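You operate a simulated robot arm through the tools that you are given. There is no shell and no other tool. Be economical: measure what you need, move in short steps, check, and stop when the job is done.

Carry out the task below with a simulated robot arm. There is one attempt and no reset: what you move stays moved.

TASK
Put the black cap on the black collar, the red on the red, and bring the gauge to 20 psi.
Fine: open the air once both caps are on.
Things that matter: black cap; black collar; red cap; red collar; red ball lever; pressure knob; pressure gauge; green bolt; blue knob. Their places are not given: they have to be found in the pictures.

It is judged by the outcome, as a careful person would: the job done as asked, and still so three seconds after it is handed in. It fails if anything else is knocked over, pushed out of place, dropped, spilled or broken.

THE ROBOT
A 6-joint arm with a two-finger parallel gripper, fixed in place. Base frame: the origin is at the foot of the arm, x ahead of it, y to its left, z up; the work surface is at about z = 0.004. Lengths are in m, angles in degrees, forces in N, time in s.
With the tool pointing down near the work surface it reaches from about 0.18 to 0.46 m from the base axis. Its first joint turns from -70.0 to 70.0 degrees. Payload 1.9 kg.
Tool frame: the origin (TCP) lies between the finger pads and is the grasp point; the fingertips stand 0.023 m ahead of it; z points along the fingers, y is the line along which they close. The gripper opens to 0.094 m. The fingers are 0.038 m wide and 0.01 m thick; the gripper's body (0.054 by 0.096 m) begins 0.039 m behind the TCP.
Orientation is that of the tool frame in the base frame, as [roll, pitch, yaw] about the fixed x, y, z axes, in that order (R = Rz(yaw) Ry(pitch) Rx(roll)). With the fingers straight down and closing along the base's y, the tool's x points along the base's -x, its y along +y and its z along -z.

THE INTERFACE
- The arm moves only by the tool step_arm. Its argument "series" is a list that holds one entry, the list of rows, each a list of 7 numbers: the shift along the tool's x, y, z in m, then the turn, a rotation vector about the tool's x, y, z in degrees, then the finger opening in m, from 0 to 0.094. In form: [[[tx, ty, tz, wx, wy, wz, grip], ...]]. A call has 1 to 8 rows; each row shifts and turns the commanded pose from where the row before left it, along the tool's axes as they then stand. A row lasts 0.2 s, in which the tool goes at most 0.05 m and 8.6 degrees; a call with a longer step from one row to the next is refused whole, and so is a gripper value outside its range. A pose out of reach is approached as far as the arm can. The call stops where the force on the tool passes 90 N (or 10 N more than at its start, if that is more) or the arm is blocked; 0.2 s more then pass. The fingers move at their own pace (about 0.108 m/s each) and stop on an object; they squeeze with about 31 N. The grip force told is the motor's: it shows also when the fingers shut on nothing. Time passes only in rows, and 0.2 s behind the last, so rows that do not move let the fingers close. It gives the time, the measured TCP pose, the force on the tool (base axes), the opening and the grip force at its end, in the units of the frame above (readings bear some noise).
- Cameras (640 x 400 px; columns grow to the right, rows downward): "scene" is fixed at [0.0398, 0.2972, 0.445]; the picture's right is [-0.90, -0.43, 0.00], its down [-0.16, 0.34, -0.93] and it looks along [0.40, -0.84, -0.37] (base axes); focal length 214 px, centre (320, 200). "wrist" rides on the gripper at [-0.039, 0, -0.044] in the tool frame; the picture's right is [0.00, -1.00, 0.00], its down [0.97, 0.00, -0.24] and it looks along [0.24, 0.00, 0.97] (tool axes); focal length 218 px, centre (320, 200).
- capture(camera): a new picture of that camera. No time passes.
- locate(camera, pixels): for up to 12 pixels [column, row] of the newest picture of that camera ("zoom" is the newest enlarged one), the place [x, y, z] in the base frame of the surface seen there, good to about 0.002 m. No time passes.
- inspect(camera, box): a new picture of the part [left, top, right, bottom] of that camera's present view, enlarged. No time passes.
- sign_off(): hands the job in; it is judged then, once.

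Work in short steps. Measure before you move; look again where a grasp or a placing could have gone wrong, and mend it. You have 80 turns and 46 pictures in all, those below and enlarged ones among them. Open the gripper and draw the arm clear of the work before you hand the job in, unless the task says otherwise; then end with one line.

The tools are called by a JSON object that holds its "op" and its "data". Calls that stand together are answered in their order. step_arm: Moves the arm, as the interface text tells. Its arguments: {"type":"object","properties":{"series":{"type":"array"}},"required":["series"]} The other tools are called the same way: capture (camera) takes a picture; locate (camera, pixels) gives the place of the surface under pixels of a picture; inspect (camera, box) takes an enlarged picture of a part of a camera's view; sign_off () hands the job in.

At the start:

```text
clock: 0.0
tool_pos: [0.2546, 0.1068, 0.3942]
orientation: [179.6, 0.0, 179.9]
contact_force: [-0.3, 0.6, 0.4]
opening: 0.094
grasp_force: 0.0
```

scene: 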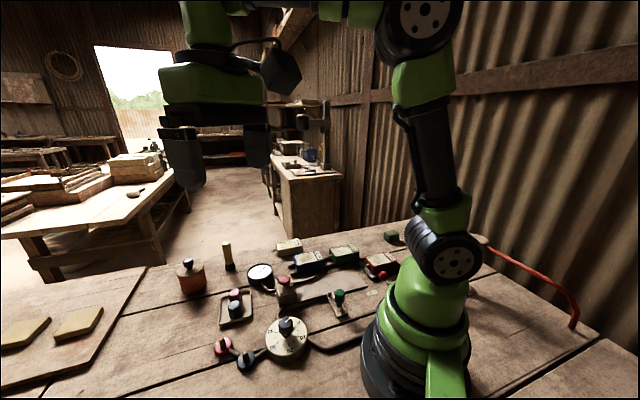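
wrist: 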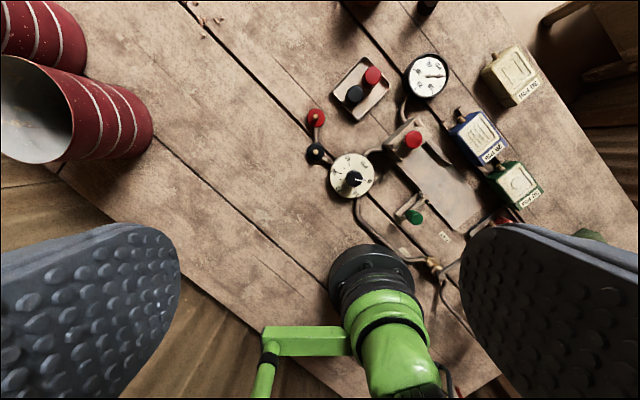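

I start with enlarged views of the bench area in both cameras to identify the parts.

{"op": "inspect", "data": {"camera": "scene", "box": [170, 220, 410, 380]}}

{"op": "inspect", "data": {"camera": "wrist", "box": [290, 30, 530, 260]}}

```text
2.50 times, centred on (290, 300) of scene
```

zoom: 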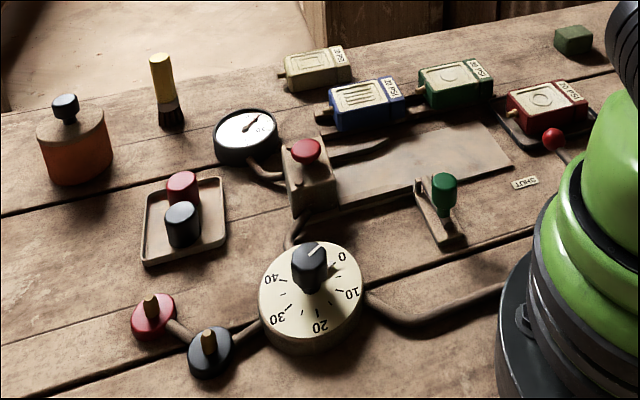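

```text
1.74 times, centred on (410, 145) of wrist
```

zoom: 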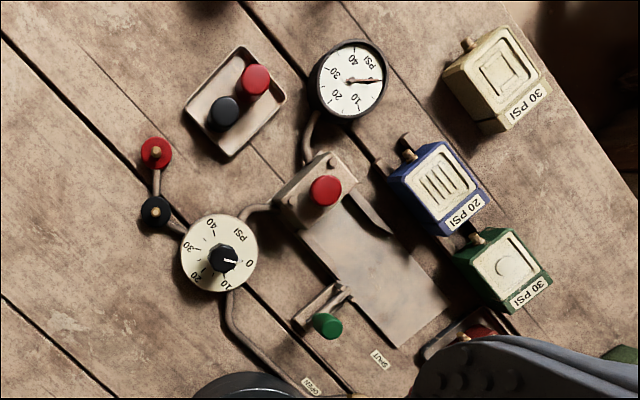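

Parts are identifiable: caps in the tray, collars, dial with knob, gauge, and a red-ball lever near a SHUT label. I measure them in the wrist view.

{"op": "capture", "data": {"camera": "scene"}}

{"op": "locate", "data": {"camera": "wrist", "pixels": [[373, 75], [354, 94], [316, 117], [315, 152], [354, 178], [426, 75], [413, 139], [413, 216], [446, 237], [406, 250], [502, 221], [370, 110]]}}

{"op": "locate", "data": {"camera": "scene", "pixels": [[238, 294], [236, 305], [226, 338], [248, 354], [286, 325], [377, 275], [367, 292], [260, 273], [226, 344], [248, 361], [339, 292], [284, 280]]}}

```text
41 pictures are left
```

scene: 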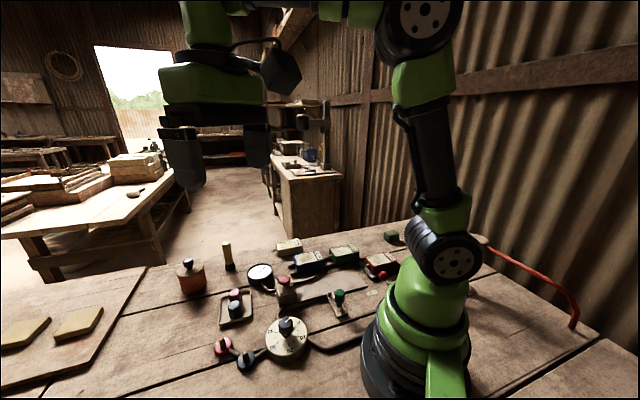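

```text
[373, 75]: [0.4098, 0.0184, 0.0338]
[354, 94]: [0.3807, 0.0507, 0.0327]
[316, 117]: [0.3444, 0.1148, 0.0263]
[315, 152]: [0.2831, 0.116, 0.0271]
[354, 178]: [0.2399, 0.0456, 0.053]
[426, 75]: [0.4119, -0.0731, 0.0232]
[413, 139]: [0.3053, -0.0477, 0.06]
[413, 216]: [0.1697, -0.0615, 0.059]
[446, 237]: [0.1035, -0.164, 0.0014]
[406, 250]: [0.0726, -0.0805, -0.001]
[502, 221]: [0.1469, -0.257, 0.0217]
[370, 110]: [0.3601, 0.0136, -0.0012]
```

```text
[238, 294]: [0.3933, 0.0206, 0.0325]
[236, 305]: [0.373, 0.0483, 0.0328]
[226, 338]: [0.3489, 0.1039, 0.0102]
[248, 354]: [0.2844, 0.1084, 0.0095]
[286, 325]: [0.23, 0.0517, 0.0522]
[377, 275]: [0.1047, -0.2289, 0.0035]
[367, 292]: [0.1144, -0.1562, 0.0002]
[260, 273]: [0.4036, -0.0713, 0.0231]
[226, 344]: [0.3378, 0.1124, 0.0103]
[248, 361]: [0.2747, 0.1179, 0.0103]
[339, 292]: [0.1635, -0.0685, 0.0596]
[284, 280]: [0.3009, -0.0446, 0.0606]
```

The lever base is hidden behind the fingers and the arm. I move over to −y, keeping height, to look at it.

{"op": "step_arm", "data": {"series": [[[0, -0.045, 0, 0, 0, 0, 0.094], [0, -0.045, 0, 0, 0, 0, 0.094], [0, -0.045, 0, 0, 0, 0, 0.094], [0, -0.045, 0, 0, 0, 0, 0.094], [0, -0.045, 0, 0, 0, 0, 0.094], [0, -0.045, 0, 0, 0, 0, 0.094], [0, 0, 0, 0, 0, 0, 0.094]]]}}

{"op": "capture", "data": {"camera": "wrist"}}

```text
clock: 1.6
tool_pos: [0.2559, -0.1635, 0.3923]
orientation: [179.8, 0.1, -179.9]
contact_force: [0.2, 1.2, -0.1]
opening: 0.0937
grasp_force: 0.1
```

```text
40 pictures are left
```

wrist: 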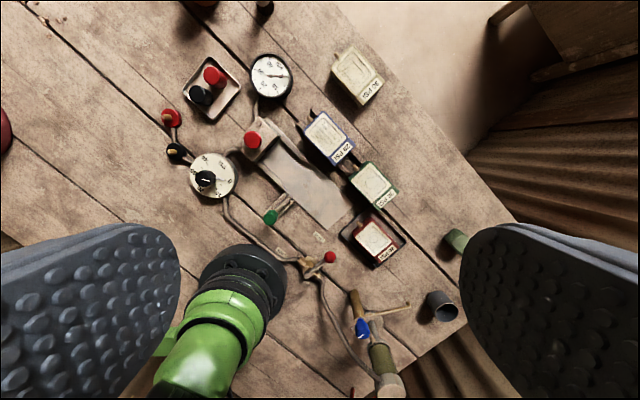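

{"op": "inspect", "data": {"camera": "wrist", "box": [250, 180, 470, 370]}}

{"op": "inspect", "data": {"camera": "wrist", "box": [150, 30, 410, 240]}}

{"op": "locate", "data": {"camera": "wrist", "pixels": [[330, 257], [309, 264], [318, 238], [288, 259], [272, 217], [252, 139], [361, 328], [203, 178], [213, 175], [371, 238]]}}

```text
2.11 times, centred on (360, 275) of wrist
```

zoom: 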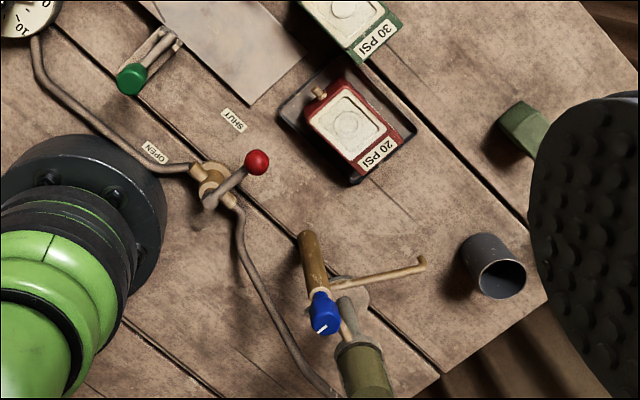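

```text
1.90 times, centred on (280, 135) of wrist
```

zoom: 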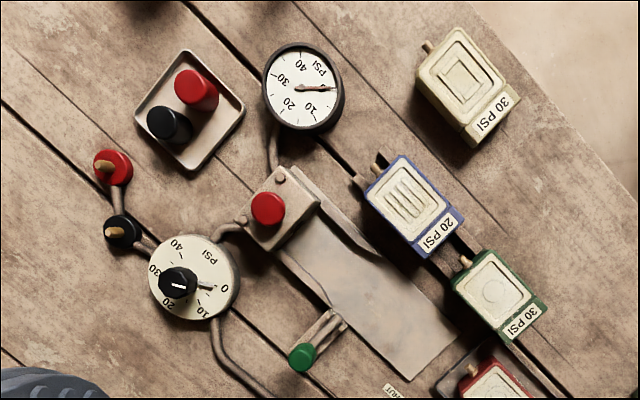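

```text
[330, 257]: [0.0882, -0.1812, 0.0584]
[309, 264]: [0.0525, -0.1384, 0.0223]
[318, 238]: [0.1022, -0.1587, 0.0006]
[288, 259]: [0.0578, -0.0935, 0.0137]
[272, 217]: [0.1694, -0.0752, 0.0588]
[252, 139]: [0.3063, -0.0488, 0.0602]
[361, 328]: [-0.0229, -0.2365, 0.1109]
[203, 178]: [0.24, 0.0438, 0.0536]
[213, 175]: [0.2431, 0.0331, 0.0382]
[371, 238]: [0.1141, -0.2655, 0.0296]
```

The lever (ball at (0.088,−0.181,0.058), pivot about (0.052,−0.138)) now points to SHUT. The caps are about 0.044 apart along (1,−1), so I'll grip across that line: move above the caps, then turn 45°.

{"op": "step_arm", "data": {"series": [[[-0.018, 0.033, 0.025, 0, 0, 0, 0.094], [-0.018, 0.033, 0.025, 0, 0, 0, 0.094], [-0.018, 0.033, 0.025, 0, 0, 0, 0.094], [-0.018, 0.033, 0.025, 0, 0, 0, 0.094], [-0.018, 0.033, 0.025, 0, 0, 0, 0.08], [-0.018, 0.033, 0.025, 0, 0, 0, 0.06], [0, 0, 0, 0, 0, 0, 0.05]]]}}

{"op": "step_arm", "data": {"series": [[[0, 0, 0, 0, 0, 7.5, 0.05], [0, 0, 0, 0, 0, 7.5, 0.05], [0, 0, 0, 0, 0, 7.5, 0.05], [0, 0, 0, 0, 0, 7.5, 0.05], [0, 0, 0, 0, 0, 7.5, 0.05], [0, 0, 0, 0, 0, 7.5, 0.05], [0, 0, 0, 0, 0, 0, 0.05]]]}}

{"op": "capture", "data": {"camera": "wrist"}}

```text
clock: 3.2
tool_pos: [0.3626, 0.0359, 0.2429]
orientation: [179.8, 0.0, 180.0]
contact_force: [-0.4, -0.3, 0.5]
opening: 0.05
grasp_force: 0.0
```

```text
clock: 4.8
tool_pos: [0.3627, 0.0345, 0.2428]
orientation: [179.9, -0.1, 134.8]
contact_force: [-0.6, 0.6, -0.7]
opening: 0.0499
grasp_force: 0.1
```

```text
37 pictures are left
```

wrist: 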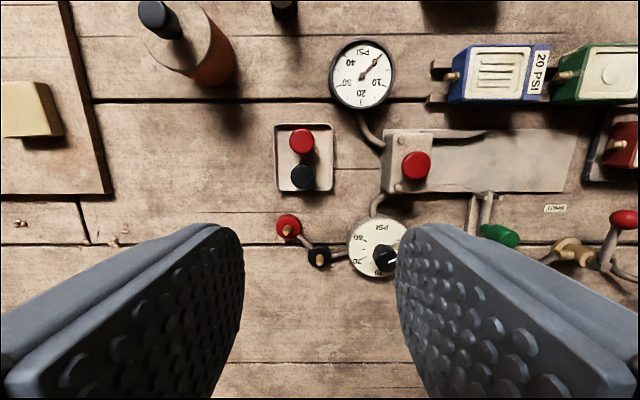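

Aligned with the tray. I zoom in on the tray/collars and measure the tops and rims.

{"op": "inspect", "data": {"camera": "wrist", "box": [250, 30, 430, 280]}}

{"op": "locate", "data": {"camera": "wrist", "pixels": [[302, 140], [303, 177], [289, 140], [315, 140], [290, 177], [316, 177], [276, 160], [333, 160], [325, 182], [288, 226], [318, 257], [290, 231]]}}

```text
1.60 times, centred on (340, 155) of wrist
```

zoom: 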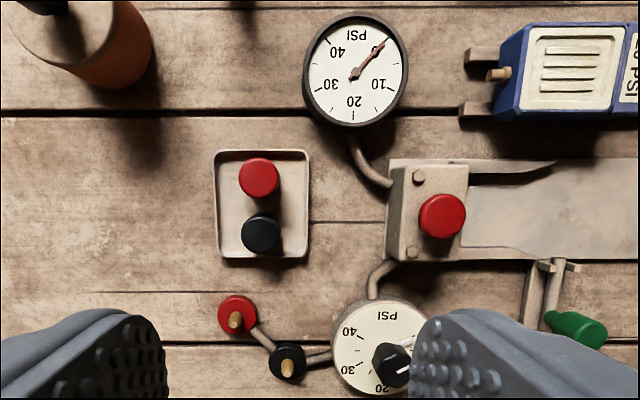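

```text
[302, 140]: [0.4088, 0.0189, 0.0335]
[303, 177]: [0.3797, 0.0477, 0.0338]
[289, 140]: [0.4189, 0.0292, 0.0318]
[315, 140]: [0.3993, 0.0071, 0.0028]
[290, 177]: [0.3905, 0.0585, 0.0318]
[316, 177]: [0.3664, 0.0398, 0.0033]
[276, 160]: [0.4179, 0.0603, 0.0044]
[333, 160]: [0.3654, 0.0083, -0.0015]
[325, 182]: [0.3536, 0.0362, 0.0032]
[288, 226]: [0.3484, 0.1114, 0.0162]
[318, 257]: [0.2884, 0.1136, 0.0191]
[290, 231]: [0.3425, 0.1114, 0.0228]
```

Caps at black (0.381,0.047), red (0.4085,0.019), top z≈0.033, diameter ≈0.031; gauge reads 0. I check the collars precisely in the scene view.

{"op": "inspect", "data": {"camera": "scene", "box": [200, 320, 320, 380]}}

```text
5.33 times, centred on (260, 350) of scene
```

zoom: 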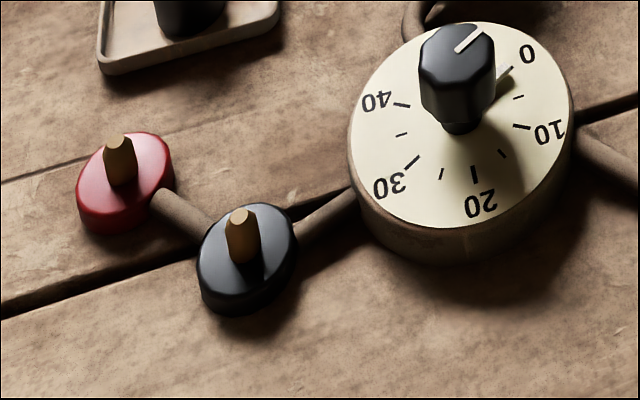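

{"op": "locate", "data": {"camera": "zoom", "pixels": [[117, 139], [120, 182], [85, 180], [163, 165], [241, 213], [243, 258], [205, 262], [292, 236], [122, 215], [245, 300], [457, 40], [515, 68]]}}

```text
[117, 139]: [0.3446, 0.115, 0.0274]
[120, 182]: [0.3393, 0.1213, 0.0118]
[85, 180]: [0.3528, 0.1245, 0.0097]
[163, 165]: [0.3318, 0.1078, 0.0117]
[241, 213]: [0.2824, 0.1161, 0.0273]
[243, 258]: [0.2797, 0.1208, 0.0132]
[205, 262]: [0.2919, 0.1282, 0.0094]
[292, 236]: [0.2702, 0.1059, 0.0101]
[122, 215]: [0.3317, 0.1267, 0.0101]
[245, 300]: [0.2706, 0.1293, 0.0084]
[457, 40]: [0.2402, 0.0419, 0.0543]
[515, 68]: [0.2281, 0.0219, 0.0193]
```

Collar pegs: red (0.344,0.115), black (0.2825,0.1165), peg top 0.0275, collar top 0.010. I go over the black cap with 0.042 opening and part way down, then check.

{"op": "step_arm", "data": {"series": [[[-0.0041, 0.0218, 0, 0, 0, 0, 0.042], [0, 0, 0.045, 0, 0, 0, 0.042], [0, 0, 0.045, 0, 0, 0, 0.042], [0, 0, 0.04, 0, 0, 0, 0.042], [0, 0, 0, 0, 0, 0, 0.042]]]}}

{"op": "capture", "data": {"camera": "wrist"}}

{"op": "inspect", "data": {"camera": "scene", "box": [180, 240, 300, 340]}}

```text
clock: 6.0
tool_pos: [0.3815, 0.0472, 0.1129]
orientation: [179.8, -0.1, 134.9]
contact_force: [-0.1, -0.3, 0.3]
opening: 0.0418
grasp_force: 0.1
```

```text
34 pictures are left
```

wrist: 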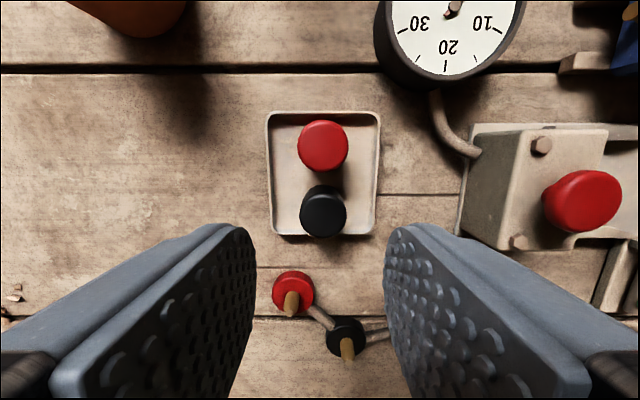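

```text
4.00 times, centred on (240, 290) of scene
```

zoom: 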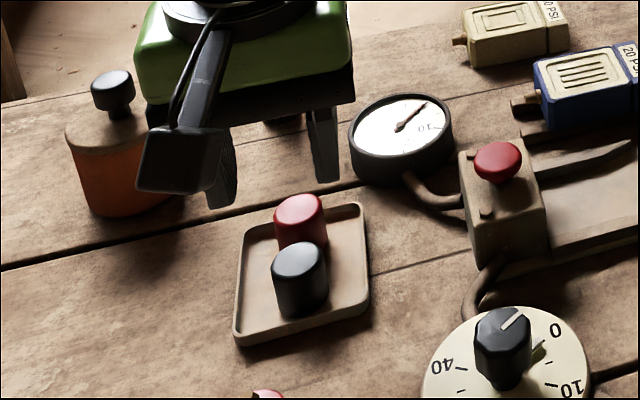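

Black cap at (322,210) is centred between the fingers and the pads clear the tray rim. Descend and close.

{"op": "step_arm", "data": {"series": [[[0, 0, 0.04, 0, 0, 0, 0.042], [0, 0, 0.025, 0, 0, 0, 0.042], [0, 0, 0.012, 0, 0, 0, 0.042], [0, 0, 0, 0, 0, 0, 0.02], [0, 0, 0, 0, 0, 0, 0.02], [0, 0, 0, 0, 0, 0, 0.02]]]}}

{"op": "capture", "data": {"camera": "wrist"}}

```text
clock: 7.4
tool_pos: [0.3819, 0.0483, 0.0377]
orientation: [180.0, -0.1, 135.0]
contact_force: [-0.1, 0.7, 0.0]
opening: 0.0277
grasp_force: 31.4
```

```text
32 pictures are left
```

wrist: 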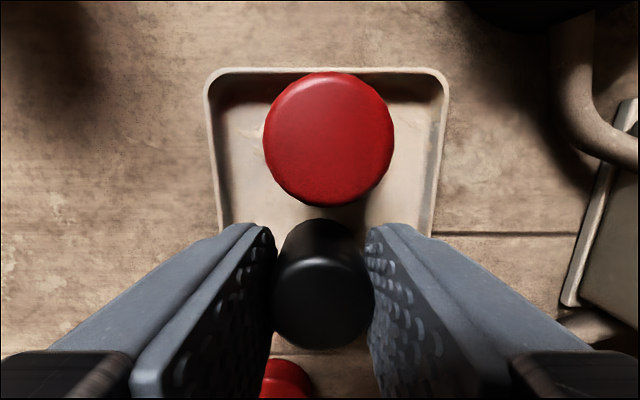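

Gripped (0.0277), cap centre on the TCP. Lift and carry above the black collar.

{"op": "step_arm", "data": {"series": [[[0, 0, -0.03, 0, 0, 0, 0.02], [0, 0, -0.04, 0, 0, 0, 0.02], [0.03, -0.0055, 0, 0, 0, 0, 0.02], [0.03, -0.0055, 0, 0, 0, 0, 0.02], [0.03, -0.0055, 0, 0, 0, 0, 0.02], [0.0285, -0.0055, 0, 0, 0, 0, 0.02], [0, 0, 0, 0, 0, 0, 0.02]]]}}

{"op": "inspect", "data": {"camera": "scene", "box": [180, 280, 300, 380]}}

{"op": "capture", "data": {"camera": "wrist"}}

```text
clock: 9.0
tool_pos: [0.2812, 0.1156, 0.1073]
orientation: [179.8, -0.1, 134.9]
contact_force: [-0.5, 0.3, 0.6]
opening: 0.0275
grasp_force: 31.5
```

```text
4.00 times, centred on (240, 330) of scene
```

zoom: 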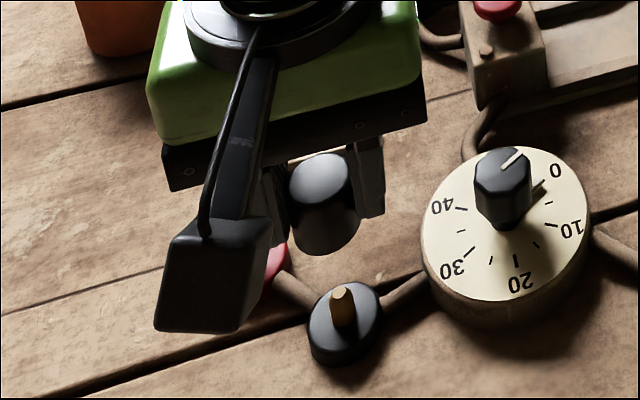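

```text
30 pictures are left
```

wrist: 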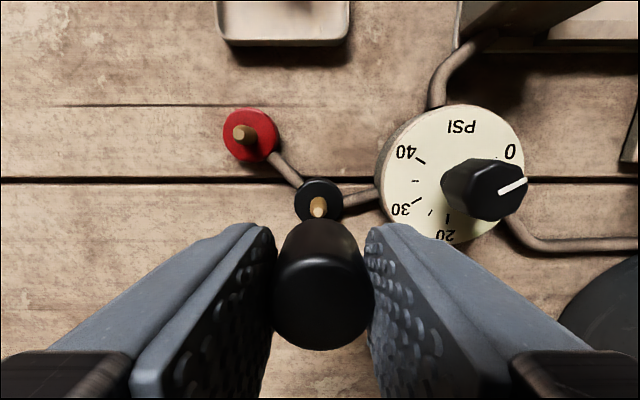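

I refine the peg positions from this nearer view.

{"op": "locate", "data": {"camera": "wrist", "pixels": [[318, 206], [243, 132], [300, 195], [343, 198], [319, 182], [317, 201], [246, 133], [226, 135], [277, 130]]}}

```text
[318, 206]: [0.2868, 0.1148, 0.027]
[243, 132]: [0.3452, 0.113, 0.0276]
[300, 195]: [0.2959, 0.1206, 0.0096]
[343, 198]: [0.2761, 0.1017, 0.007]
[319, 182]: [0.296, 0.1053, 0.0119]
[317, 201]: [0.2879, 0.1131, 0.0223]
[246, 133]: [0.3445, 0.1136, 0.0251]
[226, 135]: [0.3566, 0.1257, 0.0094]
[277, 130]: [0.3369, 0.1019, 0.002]
```

Shift by (+0.002, 0) and lower stepwise; seated height is expected at TCP z≈0.044–0.045.

{"op": "step_arm", "data": {"series": [[[-0.0014, 0.0014, 0.02, 0, 0, 0, 0.02], [0, 0, 0.02, 0, 0, 0, 0.02], [0, 0, 0.008, 0, 0, 0, 0.02], [0, 0, 0.004, 0, 0, 0, 0.02], [0, 0, 0.004, 0, 0, 0, 0.02], [0, 0, 0, 0, 0, 0, 0.02]]]}}

{"op": "inspect", "data": {"camera": "scene", "box": [180, 290, 300, 390]}}

```text
clock: 10.4
tool_pos: [0.2848, 0.1162, 0.0511]
orientation: [179.9, -0.1, 134.9]
contact_force: [0.1, -0.5, 0.2]
opening: 0.0275
grasp_force: 31.6
```

```text
4.00 times, centred on (240, 340) of scene
```

zoom: 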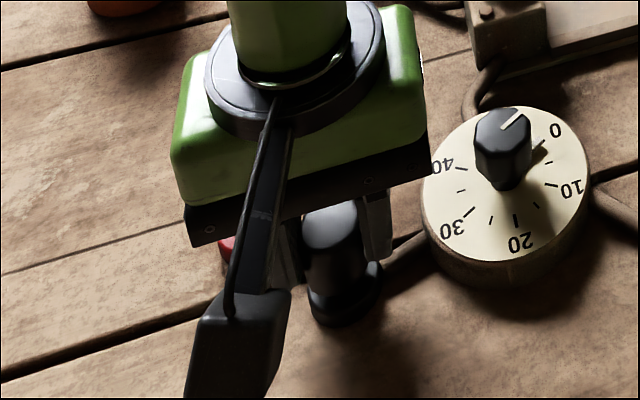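

No contact force although the cap's rim is below the peg top, so the peg is inside. Lower until it seats.

{"op": "step_arm", "data": {"series": [[[0, 0, 0.003, 0, 0, 0, 0.02], [0, 0, 0.003, 0, 0, 0, 0.02], [0, 0, 0, 0, 0, 0, 0.02]]]}}

```text
clock: 11.2
tool_pos: [0.2836, 0.1144, 0.045]
orientation: [179.7, -0.1, 134.9]
contact_force: [-0.9, -0.3, -0.1]
opening: 0.0279
grasp_force: 30.9
```

{"op": "step_arm", "data": {"series": [[[0, 0, 0.0015, 0, 0, 0, 0.02], [0, 0, 0.0015, 0, 0, 0, 0.02], [0, 0, 0, 0, 0, 0, 0.02]]]}}

{"op": "inspect", "data": {"camera": "scene", "box": [210, 330, 290, 380]}}

```text
clock: 12.0
tool_pos: [0.2838, 0.1147, 0.042]
orientation: [179.8, 0.0, 135.0]
contact_force: [-3.5, -5.0, 21.2]
opening: 0.0277
grasp_force: 31.7
```

```text
8.00 times, centred on (250, 355) of scene
```

zoom: 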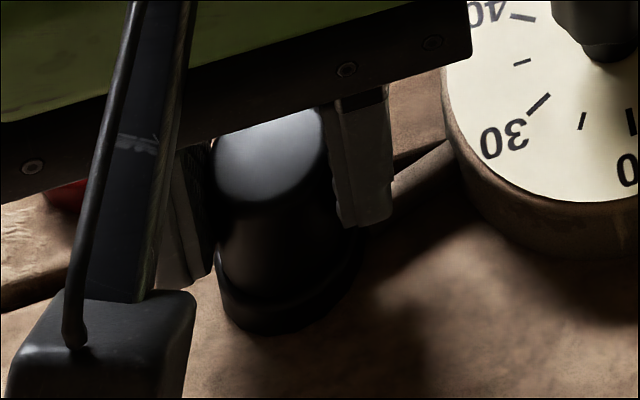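

The cap sits on the collar (21 N contact). Release, rise and go above the red cap, checking the black cap on the way.

{"op": "step_arm", "data": {"series": [[[0, 0, 0, 0, 0, 0, 0.042], [0, 0, -0.02, 0, 0, 0, 0.042], [0, 0, -0.045, 0, 0, 0, 0.042], [-0.039, 0.0051, 0, 0, 0, 0, 0.042], [-0.039, 0.0051, 0, 0, 0, 0, 0.042], [-0.039, 0.0051, 0, 0, 0, 0, 0.042], [-0.0388, 0.0052, 0, 0, 0, 0, 0.042], [0, 0, 0, 0, 0, 0, 0.042]]]}}

{"op": "inspect", "data": {"camera": "scene", "box": [200, 320, 300, 380]}}

{"op": "capture", "data": {"camera": "wrist"}}

```text
clock: 13.8
tool_pos: [0.4088, 0.0187, 0.1077]
orientation: [179.9, -0.2, 135.0]
contact_force: [-0.4, 0.2, 0.7]
opening: 0.0421
grasp_force: 0.0
```

```text
6.40 times, centred on (250, 350) of scene
```

zoom: 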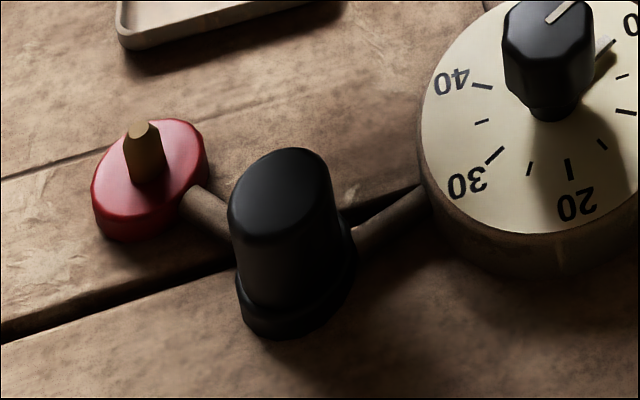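

```text
26 pictures are left
```

wrist: 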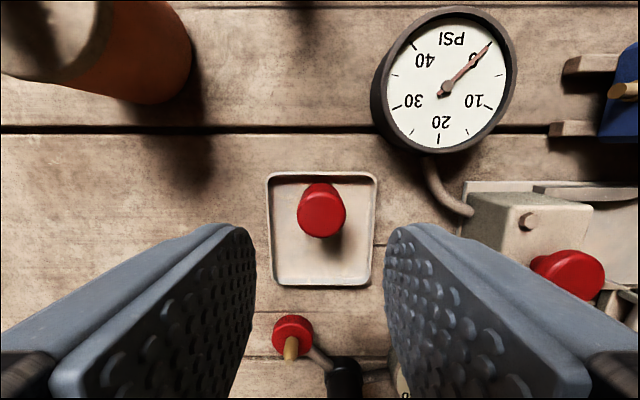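

Black cap sits well, and the red cap at (321,211) is centred. Descend and grip.

{"op": "step_arm", "data": {"series": [[[0, 0, 0.035, 0, 0, 0, 0.042], [0, 0, 0.025, 0, 0, 0, 0.042], [0, 0, 0.01, 0, 0, 0, 0.042], [0, 0, 0, 0, 0, 0, 0.02], [0, 0, 0, 0, 0, 0, 0.02], [0, 0, 0, 0, 0, 0, 0.02]]]}}

```text
clock: 15.2
tool_pos: [0.4094, 0.0195, 0.0366]
orientation: [179.9, -0.1, 135.0]
contact_force: [-1.0, 1.4, 0.1]
opening: 0.0277
grasp_force: 31.0
```

Gripped. Lift and carry above the red collar at (0.3447,0.114).

{"op": "step_arm", "data": {"series": [[[0, 0, -0.03, 0, 0, 0, 0.02], [0, 0, -0.04, 0, 0, 0, 0.02], [0.03, 0.0053, 0, 0, 0, 0, 0.02], [0.03, 0.0053, 0, 0, 0, 0, 0.02], [0.03, 0.0053, 0, 0, 0, 0, 0.02], [0.0226, 0.0052, 0, 0, 0, 0, 0.02], [0, 0, 0, 0, 0, 0, 0.02]]]}}

{"op": "capture", "data": {"camera": "wrist"}}

```text
clock: 16.8
tool_pos: [0.345, 0.1142, 0.1063]
orientation: [180.0, -0.1, 135.1]
contact_force: [-0.1, -0.2, 0.5]
opening: 0.0277
grasp_force: 31.3
```

```text
25 pictures are left
```

wrist: 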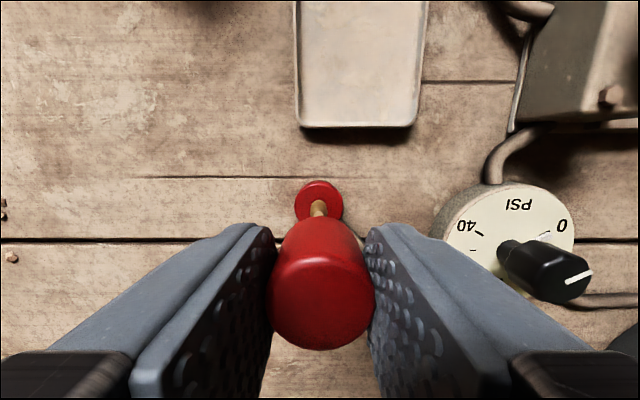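

Red peg (319,208) lies in line with the cap, just as for black. Lower in steps.

{"op": "step_arm", "data": {"series": [[[0, 0, 0.02, 0, 0, 0, 0.02], [0, 0, 0.02, 0, 0, 0, 0.02], [0, 0, 0.008, 0, 0, 0, 0.02], [0, 0, 0.004, 0, 0, 0, 0.02], [0, 0, 0.004, 0, 0, 0, 0.02], [0, 0, 0, 0, 0, 0, 0.02]]]}}

```text
clock: 18.2
tool_pos: [0.3455, 0.1154, 0.0511]
orientation: [179.8, -0.1, 135.0]
contact_force: [0.9, 0.1, -0.3]
opening: 0.0278
grasp_force: 30.9
```

No contact; the peg is inside. Seat it.

{"op": "step_arm", "data": {"series": [[[0, 0, 0.003, 0, 0, 0, 0.02], [0, 0, 0.003, 0, 0, 0, 0.02], [0, 0, 0.002, 0, 0, 0, 0.02], [0, 0, 0.0015, 0, 0, 0, 0.02], [0, 0, 0, 0, 0, 0, 0.02]]]}}

```text
clock: 19.4
tool_pos: [0.3446, 0.1148, 0.0413]
orientation: [179.8, -0.1, 134.9]
contact_force: [-0.1, -0.1, 2.9]
opening: 0.0278
grasp_force: 31.3
```

{"op": "step_arm", "data": {"series": [[[0, 0, 0.0012, 0, 0, 0, 0.02], [0, 0, 0, 0, 0, 0, 0.02]]]}}

```text
clock: 20.0
tool_pos: [0.3444, 0.1148, 0.041]
orientation: [179.8, -0.1, 134.9]
contact_force: [-5.9, -7.1, 24.8]
opening: 0.0277
grasp_force: 31.5
```

Seated (25 N). Release, rise and check both caps.

{"op": "step_arm", "data": {"series": [[[0, 0, 0, 0, 0, 0, 0.042], [0, 0, -0.02, 0, 0, 0, 0.042], [0, 0, -0.045, 0, 0, 0, 0.042], [0, 0, -0.045, 0, 0, 0, 0.042], [-0.035, 0, -0.03, 0, 0, 0, 0.042], [-0.035, 0, -0.03, 0, 0, 0, 0.042], [0, 0, 0, 0, 0, 0, 0.042]]]}}

{"op": "inspect", "data": {"camera": "scene", "box": [180, 270, 320, 380]}}

```text
clock: 21.6
tool_pos: [0.3925, 0.0635, 0.2109]
orientation: [179.8, -0.1, 135.0]
contact_force: [0.0, 0.4, -0.3]
opening: 0.0418
grasp_force: 0.0
```

```text
3.64 times, centred on (250, 325) of scene
```

zoom: 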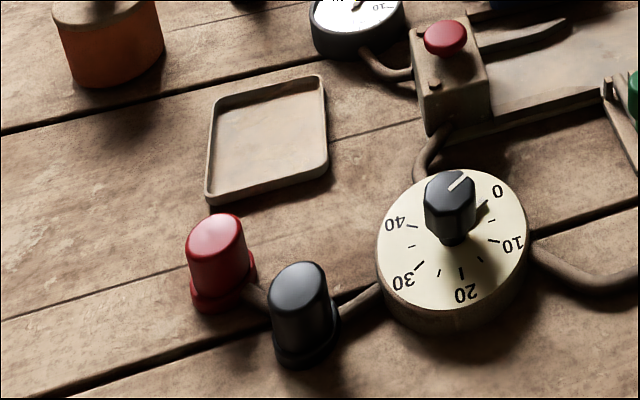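

Both caps sit on their collars. Now I move toward the red ball lever for a closer look.

{"op": "step_arm", "data": {"series": [[[-0.0036, -0.043, -0.005, 0, 0, 0, 0.06], [-0.0036, -0.043, -0.005, 0, 0, 0, 0.094], [-0.0036, -0.043, -0.005, 0, 0, 0, 0.094], [-0.0036, -0.043, -0.005, 0, 0, 0, 0.094], [-0.0036, -0.043, -0.005, 0, 0, 0, 0.094], [-0.0036, -0.043, -0.005, 0, 0, 0, 0.094], [-0.0036, -0.043, -0.005, 0, 0, 0, 0.094], [-0.0036, -0.043, -0.005, 0, 0, 0, 0.094]]]}}

{"op": "capture", "data": {"camera": "wrist"}}

{"op": "inspect", "data": {"camera": "scene", "box": [330, 240, 430, 310]}}

```text
clock: 23.4
tool_pos: [0.171, -0.1987, 0.2495]
orientation: [179.9, -0.2, 135.1]
contact_force: [-0.1, 0.0, -0.7]
opening: 0.094
grasp_force: 0.0
```

```text
23 pictures are left
```

wrist: 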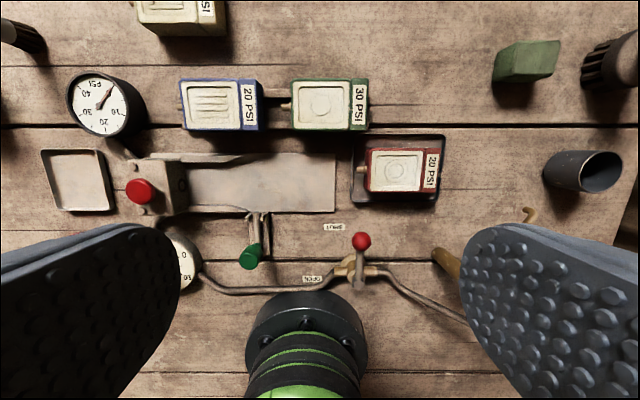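

```text
5.71 times, centred on (380, 275) of scene
```

zoom: 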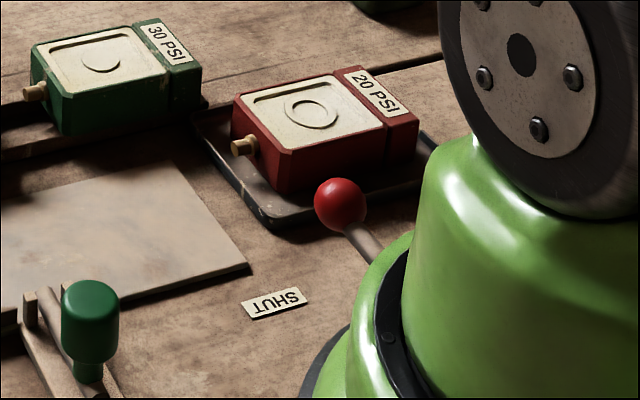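

{"op": "inspect", "data": {"camera": "wrist", "box": [290, 210, 410, 310]}}

{"op": "locate", "data": {"camera": "wrist", "pixels": [[362, 241], [360, 262], [358, 283], [345, 268], [322, 284], [385, 270], [334, 227], [312, 279], [354, 257]]}}

```text
4.00 times, centred on (350, 260) of wrist
```

zoom: 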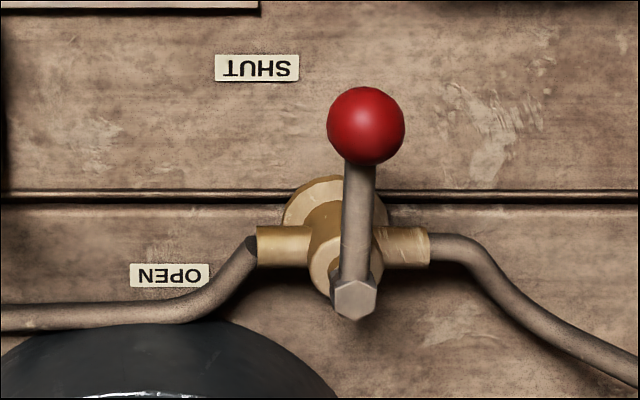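

```text
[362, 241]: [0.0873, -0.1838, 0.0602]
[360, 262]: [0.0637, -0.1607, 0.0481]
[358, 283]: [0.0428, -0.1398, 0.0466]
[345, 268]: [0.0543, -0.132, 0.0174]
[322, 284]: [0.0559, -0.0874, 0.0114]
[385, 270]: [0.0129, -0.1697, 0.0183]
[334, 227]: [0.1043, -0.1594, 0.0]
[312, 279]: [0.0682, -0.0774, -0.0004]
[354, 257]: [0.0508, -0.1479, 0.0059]
```

The lever pivots on the hex nut at (0.043,−0.140); ball at about (0.086,−0.182,0.048), so OPEN is a 90° swing to about (0.085,−0.097). I measure the neighbours (red unit and tray, green bolt, base) to plan a push in +y with closed, tilted fingers.

{"op": "locate", "data": {"camera": "wrist", "pixels": [[353, 202], [440, 200], [371, 172], [372, 190], [425, 192], [430, 155], [253, 258], [262, 225], [362, 233], [362, 249], [352, 240], [371, 240]]}}

```text
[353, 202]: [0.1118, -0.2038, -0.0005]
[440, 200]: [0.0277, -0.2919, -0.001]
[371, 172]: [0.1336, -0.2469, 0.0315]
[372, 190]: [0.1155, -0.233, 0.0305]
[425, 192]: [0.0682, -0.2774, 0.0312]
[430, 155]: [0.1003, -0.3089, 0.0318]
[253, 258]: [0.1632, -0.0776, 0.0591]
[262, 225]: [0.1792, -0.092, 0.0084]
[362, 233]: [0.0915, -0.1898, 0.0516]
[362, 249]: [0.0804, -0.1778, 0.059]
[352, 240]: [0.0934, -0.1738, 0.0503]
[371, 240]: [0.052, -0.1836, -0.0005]
```

Clearances are fine (unit top 0.031). Turn the yaw back to 180°, close the fingers and tilt 30° toward the base.

{"op": "step_arm", "data": {"series": [[[0, 0, 0, 0, 0, -7.5, 0.05], [0, 0, 0, 0, 0, -7.5, 0.0], [0, 0, 0, 0, 0, -7.5, 0.0], [0, 0, 0, 0, 0, -7.5, 0.0], [0, 0, 0, 0, 0, -7.5, 0.0], [0, 0, 0, 0, 0, -7.5, 0.0], [0, 0, 0, 0, 0, 0, 0.0]]]}}

{"op": "step_arm", "data": {"series": [[[0, 0, 0, 0, 7.5, 0, 0.0], [0, 0, 0, 0, 7.5, 0, 0.0], [0, 0, 0, 0, 7.5, 0, 0.0], [0, 0, 0, 0, 7.5, 0, 0.0], [0, 0, 0, 0, 0, 0, 0.0]]]}}

```text
clock: 25.0
tool_pos: [0.1706, -0.1984, 0.2495]
orientation: [179.7, 0.0, -179.9]
contact_force: [-0.2, 0.2, 1.6]
opening: 0.0
grasp_force: 30.4
```

```text
clock: 26.2
tool_pos: [0.1714, -0.1983, 0.2501]
orientation: [179.8, -30.2, -179.8]
contact_force: [-0.4, 0.5, -0.1]
opening: 0.0
grasp_force: 31.2
```

{"op": "step_arm", "data": {"series": [[[0.001, -0.004, 0.0353, 0, 0, 0, 0.0], [0.001, -0.004, 0.0353, 0, 0, 0, 0.0], [0.001, -0.004, 0.0353, 0, 0, 0, 0.0], [0.001, -0.004, 0.0353, 0, 0, 0, 0.0], [0, 0, 0, 0, 0, 0, 0.0]]]}}

{"op": "capture", "data": {"camera": "wrist"}}

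{"op": "inspect", "data": {"camera": "scene", "box": [300, 200, 460, 310]}}

```text
clock: 27.4
tool_pos: [0.0943, -0.2148, 0.1289]
orientation: [179.8, -30.1, -180.0]
contact_force: [0.4, 0.4, 0.4]
opening: 0.0
grasp_force: 30.6
```

```text
20 pictures are left
```

wrist: 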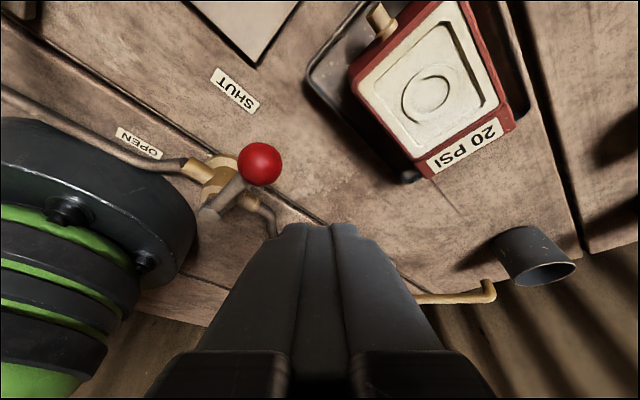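

```text
3.64 times, centred on (380, 255) of scene
```

zoom: 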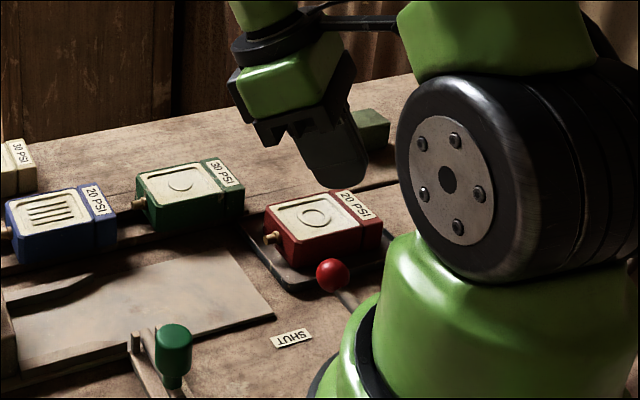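

{"op": "locate", "data": {"camera": "wrist", "pixels": [[259, 164], [259, 146], [280, 164], [492, 288], [430, 298], [270, 225], [238, 190], [207, 210], [415, 178]]}}

```text
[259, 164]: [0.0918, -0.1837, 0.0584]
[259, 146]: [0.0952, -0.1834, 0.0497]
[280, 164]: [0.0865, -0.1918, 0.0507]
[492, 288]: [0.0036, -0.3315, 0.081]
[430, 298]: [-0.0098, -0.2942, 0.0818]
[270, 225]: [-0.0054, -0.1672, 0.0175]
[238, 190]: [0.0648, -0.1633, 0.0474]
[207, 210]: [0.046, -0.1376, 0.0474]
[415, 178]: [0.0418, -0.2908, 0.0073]
```

Ball centre ≈(0.085,−0.183,0.050). Lower beside it on the −y side.

{"op": "step_arm", "data": {"series": [[[-0.0176, 0.0, 0.0268, 0, 0, 0, 0.0], [-0.0176, 0.0, 0.0268, 0, 0, 0, 0.0], [0, 0, 0, 0, 0, 0, 0.0]]]}}

{"op": "capture", "data": {"camera": "wrist"}}

```text
clock: 28.2
tool_pos: [0.099, -0.2138, 0.0637]
orientation: [179.7, -30.1, -179.9]
contact_force: [-1.4, 0.4, 0.6]
opening: 0.0
grasp_force: 31.3
```

```text
18 pictures are left
```

wrist: 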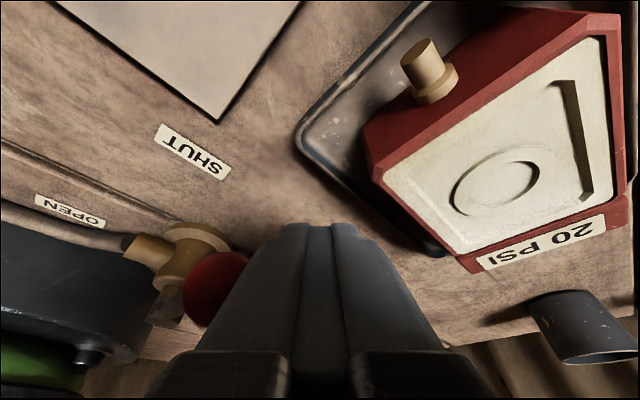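

Fingers are right beside the ball. Push +y in small rows.

{"op": "step_arm", "data": {"series": [[[0, 0.01, 0, 0, 0, 0, 0.0], [0, 0.01, 0, 0, 0, 0, 0.0], [0, 0.01, 0, 0, 0, 0, 0.0], [0, 0.01, 0, 0, 0, 0, 0.0], [0, 0.01, 0, 0, 0, 0, 0.0], [0, 0, 0, 0, 0, 0, 0.0]]]}}

{"op": "capture", "data": {"camera": "wrist"}}

```text
clock: 29.6
tool_pos: [0.1001, -0.163, 0.0649]
orientation: [179.6, -30.2, 179.9]
contact_force: [0.6, -0.1, -1.1]
opening: 0.0
grasp_force: 31.0
```

```text
17 pictures are left
```

wrist: 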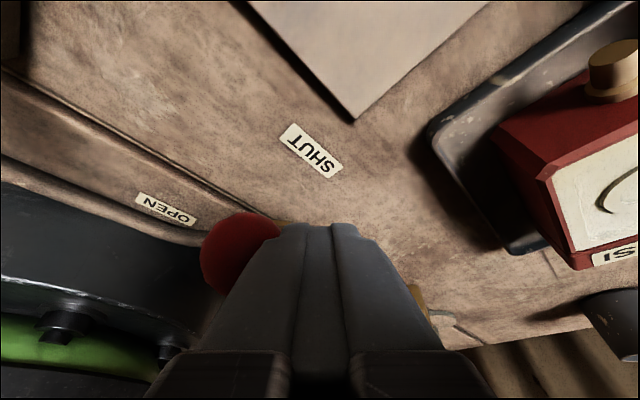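

The ball is riding along. Continue +0.044, watching the force.

{"op": "step_arm", "data": {"series": [[[0, 0.01, 0, 0, 0, 0, 0.0], [0, 0.01, 0, 0, 0, 0, 0.0], [0, 0.01, 0, 0, 0, 0, 0.0], [0, 0.007, 0, 0, 0, 0, 0.0], [0, 0, 0, 0, 0, 0, 0.0]]]}}

{"op": "capture", "data": {"camera": "wrist"}}

{"op": "inspect", "data": {"camera": "scene", "box": [300, 220, 430, 310]}}

```text
clock: 30.8
tool_pos: [0.1009, -0.1254, 0.0633]
orientation: [179.9, -29.9, -179.9]
contact_force: [-0.2, 0.2, -0.1]
opening: 0.0
grasp_force: 31.2
```

```text
16 pictures are left
```

wrist: 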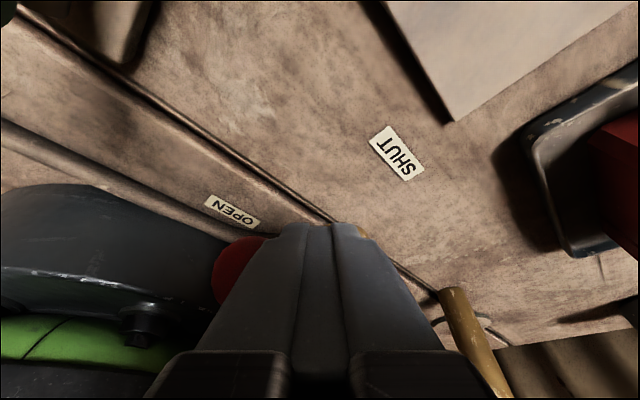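

```text
4.44 times, centred on (365, 265) of scene
```

zoom: 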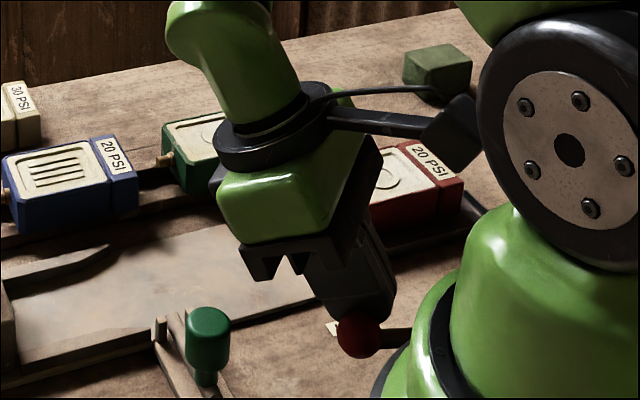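

Lever is about 37° past centre; push on toward its stop in 4 mm rows along the tangent.

{"op": "step_arm", "data": {"series": [[[0.001, 0.004, 0.0006, 0, 0, 0, 0.0], [0.001, 0.003, 0.0006, 0, 0, 0, 0.0], [0, 0, 0, 0, 0, 0, 0.0]]]}}

{"op": "step_arm", "data": {"series": [[[0.001, 0.002, 0.0006, 0, 0, 0, 0.0], [0, 0, 0, 0, 0, 0, 0.0]]]}}

```text
clock: 31.6
tool_pos: [0.0986, -0.1193, 0.064]
orientation: [179.8, -30.1, -179.9]
contact_force: [0.6, 0.0, -0.3]
opening: 0.0
grasp_force: 30.7
```

```text
clock: 32.2
tool_pos: [0.0972, -0.1185, 0.0642]
orientation: [179.7, -30.0, -179.9]
contact_force: [-0.5, 0.3, -0.1]
opening: 0.0
grasp_force: 30.9
```

{"op": "step_arm", "data": {"series": [[[0.0008, 0.003, 0.0005, 0, 0, 0, 0.0], [0.0008, 0.003, 0.0005, 0, 0, 0, 0.0], [0, 0, 0, 0, 0, 0, 0.0]]]}}

{"op": "inspect", "data": {"camera": "scene", "box": [220, 240, 400, 340]}}

```text
clock: 33.0
tool_pos: [0.0949, -0.113, 0.063]
orientation: [180.0, -29.7, -179.8]
contact_force: [-5.2, -67.5, 1.5]
opening: 0.0
grasp_force: 31.4
```

```text
3.56 times, centred on (310, 290) of scene
```

zoom: 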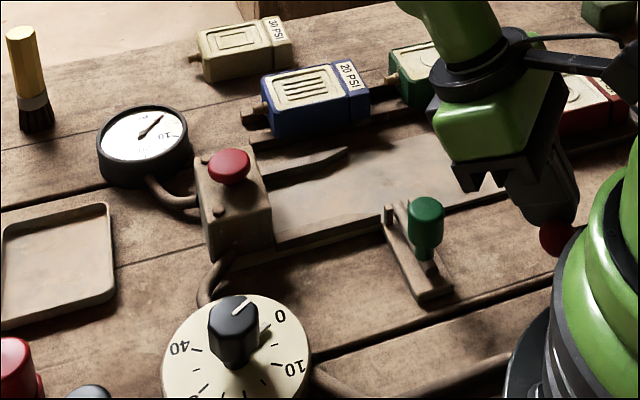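

The lever is against its stop (67 N). Back off, rise clear and untilt.

{"op": "step_arm", "data": {"series": [[[0, -0.006, 0, 0, 0, 0, 0.0], [0, -0.012, 0, 0, 0, 0, 0.0], [0.02, 0, -0.0346, 0, 0, 0, 0.0], [0.02, 0, -0.0346, 0, 0, 0, 0.0], [0.02, 0, -0.0346, 0, 0, 0, 0.0], [0.015, 0, -0.026, 0, 0, 0, 0.0], [0, 0, 0, 0, 0, 0, 0.0]]]}}

{"op": "step_arm", "data": {"series": [[[-0.03, 0, 0.0, 0, -7.5, 0, 0.0], [-0.03, 0, 0.0, 0, -7.5, 0, 0.0], [-0.03, 0, 0.0, 0, -7.5, 0, 0.0], [-0.03, 0, 0.0, 0, -7.5, 0, 0.03], [0, 0, 0, 0, 0, 0, 0.05]]]}}

{"op": "capture", "data": {"camera": "wrist"}}

```text
clock: 34.6
tool_pos: [0.0946, -0.1295, 0.2167]
orientation: [179.7, -30.0, -180.0]
contact_force: [-0.6, 0.3, -0.3]
opening: 0.0001
grasp_force: 30.5
```

```text
clock: 35.8
tool_pos: [0.2077, -0.1284, 0.1765]
orientation: [179.9, 0.1, 179.9]
contact_force: [-0.8, 0.1, -0.3]
opening: 0.0501
grasp_force: 0.1
```

```text
13 pictures are left
```

wrist: 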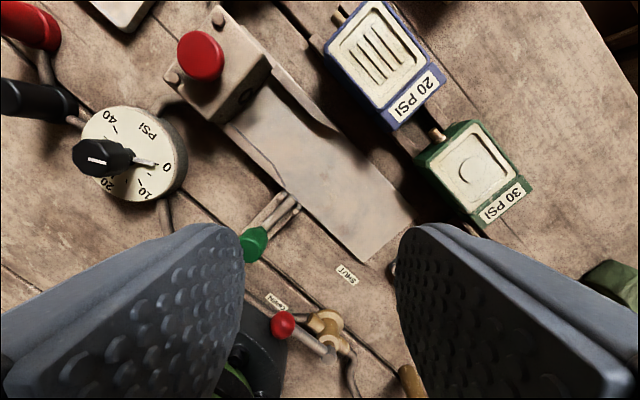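

The lever now points to OPEN. Next I move above the pressure dial to measure its scale.

{"op": "step_arm", "data": {"series": [[[-0.0081, 0.0432, -0.006, 0, 0, 0, 0.05], [-0.0081, 0.0432, -0.006, 0, 0, 0, 0.05], [-0.0081, 0.0432, -0.006, 0, 0, 0, 0.05], [-0.0081, 0.0432, -0.006, 0, 0, 0, 0.05], [0, 0, 0, 0, 0, 0, 0.05]]]}}

{"op": "inspect", "data": {"camera": "wrist", "box": [220, 110, 430, 260]}}

```text
clock: 37.0
tool_pos: [0.2425, 0.0437, 0.201]
orientation: [179.8, 0.0, 180.0]
contact_force: [-0.5, 0.5, -0.5]
opening: 0.05
grasp_force: 0.0
```

```text
2.67 times, centred on (325, 185) of wrist
```

zoom: 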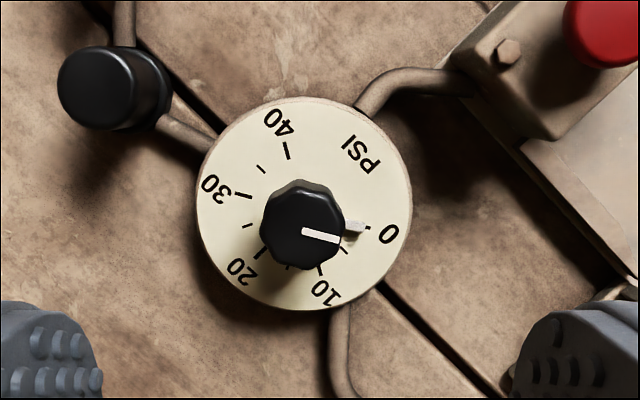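

Scale: about 59–60° per 10 psi, clockwise, so 0→20 needs ≈120°. I locate the knob centre precisely and pre-rotate −60°.

{"op": "locate", "data": {"camera": "zoom", "pixels": [[302, 224], [270, 224], [334, 224], [302, 195], [302, 255], [320, 234], [355, 229], [303, 130], [220, 204]]}}

{"op": "step_arm", "data": {"series": [[[0, 0, 0, 0, 0, -7.5, 0.05], [0, 0, 0, 0, 0, -7.5, 0.05], [0, 0, 0, 0, 0, -7.5, 0.05], [0, 0, 0, 0, 0, -7.5, 0.05], [0, 0, 0, 0, 0, -7.5, 0.05], [0, 0, 0, 0, 0, -7.5, 0.05], [0, 0, 0, 0, 0, -7.5, 0.05], [0, 0, 0, 0, 0, -7.5, 0.05]]]}}

```text
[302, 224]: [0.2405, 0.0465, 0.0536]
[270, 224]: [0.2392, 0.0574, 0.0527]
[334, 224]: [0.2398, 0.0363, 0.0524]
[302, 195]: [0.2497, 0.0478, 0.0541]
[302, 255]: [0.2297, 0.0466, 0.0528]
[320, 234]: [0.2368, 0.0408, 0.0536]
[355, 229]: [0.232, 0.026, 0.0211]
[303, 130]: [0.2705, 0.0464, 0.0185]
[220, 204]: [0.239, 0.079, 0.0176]
```

```text
clock: 38.8
tool_pos: [0.2388, 0.0412, 0.2027]
orientation: [179.9, 0.2, -119.9]
contact_force: [0.2, 0.4, -0.1]
opening: 0.0499
grasp_force: 0.2
```

{"op": "step_arm", "data": {"series": [[[-0.0039, 0.0022, 0.03, 0, 0, 0, 0.05], [0, 0, 0.04, 0, 0, 0, 0.05], [0, 0, 0.03, 0, 0, 0, 0.05], [0, 0, 0, 0, 0, 0, 0.05]]]}}

{"op": "capture", "data": {"camera": "wrist"}}

```text
clock: 39.8
tool_pos: [0.2398, 0.0451, 0.1013]
orientation: [179.9, 0.3, -120.1]
contact_force: [-0.3, -0.2, -0.4]
opening: 0.0504
grasp_force: 0.0
```

```text
11 pictures are left
```

wrist: 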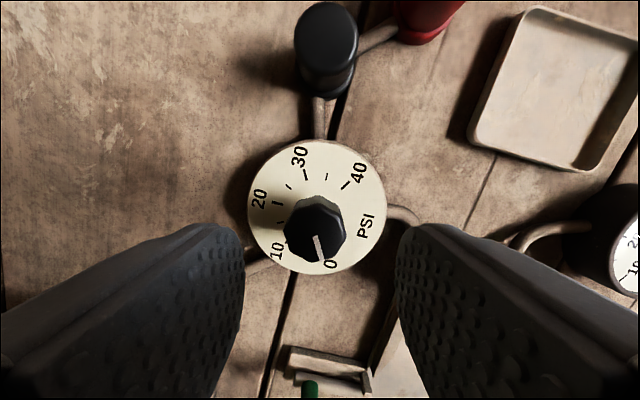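

Knob is nearly centred (315,232). Shift 1.5 mm, descend to grip height and close.

{"op": "step_arm", "data": {"series": [[[0, 0.0015, 0.025, 0, 0, 0, 0.05], [0, 0, 0.022, 0, 0, 0, 0.05], [0, 0, 0, 0, 0, 0, 0.015], [0, 0, 0, 0, 0, 0, 0.015], [0, 0, 0, 0, 0, 0, 0.015]]]}}

```text
clock: 41.0
tool_pos: [0.2374, 0.0452, 0.0548]
orientation: [179.5, -0.1, -120.1]
contact_force: [-37.6, 47.2, -2.1]
opening: 0.0289
grasp_force: 44.8
```

Gripped but with about 60 N side load along tool +y; I ease the command 2 mm that way.

{"op": "step_arm", "data": {"series": [[[0, 0.002, 0, 0, 0, 0, 0.015], [0, 0, 0, 0, 0, 0, 0.015]]]}}

```text
clock: 41.6
tool_pos: [0.2355, 0.0463, 0.054]
orientation: [179.9, 0.1, -120.1]
contact_force: [-12.2, -25.6, -26.4]
opening: 0.029
grasp_force: 44.8
```

{"op": "step_arm", "data": {"series": [[[0.001, 0, 0, 0, 0, 0, 0.015], [0, 0, 0, 0, 0, 0, 0.015]]]}}

```text
clock: 42.2
tool_pos: [0.2377, 0.0464, 0.0544]
orientation: [-179.8, 0.3, -120.0]
contact_force: [4.3, -31.2, -29.9]
opening: 0.029
grasp_force: 44.8
```

The load is moderate. Turn the knob +30° (clockwise from above) and check.

{"op": "step_arm", "data": {"series": [[[0, 0, 0, 0, 0, 7.5, 0.015], [0, 0, 0, 0, 0, 7.5, 0.015], [0, 0, 0, 0, 0, 7.5, 0.015], [0, 0, 0, 0, 0, 7.5, 0.015], [0, 0, 0, 0, 0, 0, 0.015]]]}}

{"op": "inspect", "data": {"camera": "scene", "box": [220, 250, 320, 370]}}

```text
clock: 43.4
tool_pos: [0.2383, 0.0477, 0.0543]
orientation: [-179.8, 0.6, -150.2]
contact_force: [28.9, -68.3, 32.7]
opening: 0.0287
grasp_force: 44.8
```

```text
3.33 times, centred on (270, 310) of scene
```

zoom: 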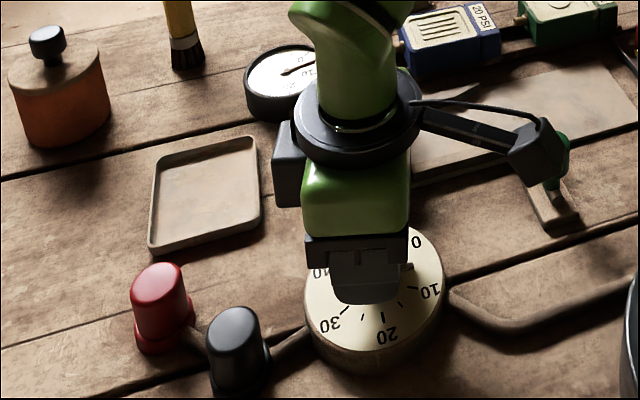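

The pointer is moving toward 10. Ease the lateral load 2 mm along the force direction, then continue.

{"op": "step_arm", "data": {"series": [[[0.0002, -0.002, -0.0004, 0, 0, 0, 0.015], [0, 0, 0, 0, 0, 0, 0.015]]]}}

{"op": "step_arm", "data": {"series": [[[0, 0, 0, 0, 0, 7.5, 0.015], [0, 0, 0, 0, 0, 7.5, 0.015], [0, 0, 0, 0, 0, 0, 0.015]]]}}

```text
clock: 44.0
tool_pos: [0.2376, 0.0476, 0.0554]
orientation: [180.0, 0.4, -149.9]
contact_force: [27.7, -25.5, 12.7]
opening: 0.0291
grasp_force: 45.0
```

```text
clock: 44.8
tool_pos: [0.2378, 0.0467, 0.0551]
orientation: [179.9, 0.6, -165.2]
contact_force: [29.8, -48.9, 16.1]
opening: 0.029
grasp_force: 44.8
```

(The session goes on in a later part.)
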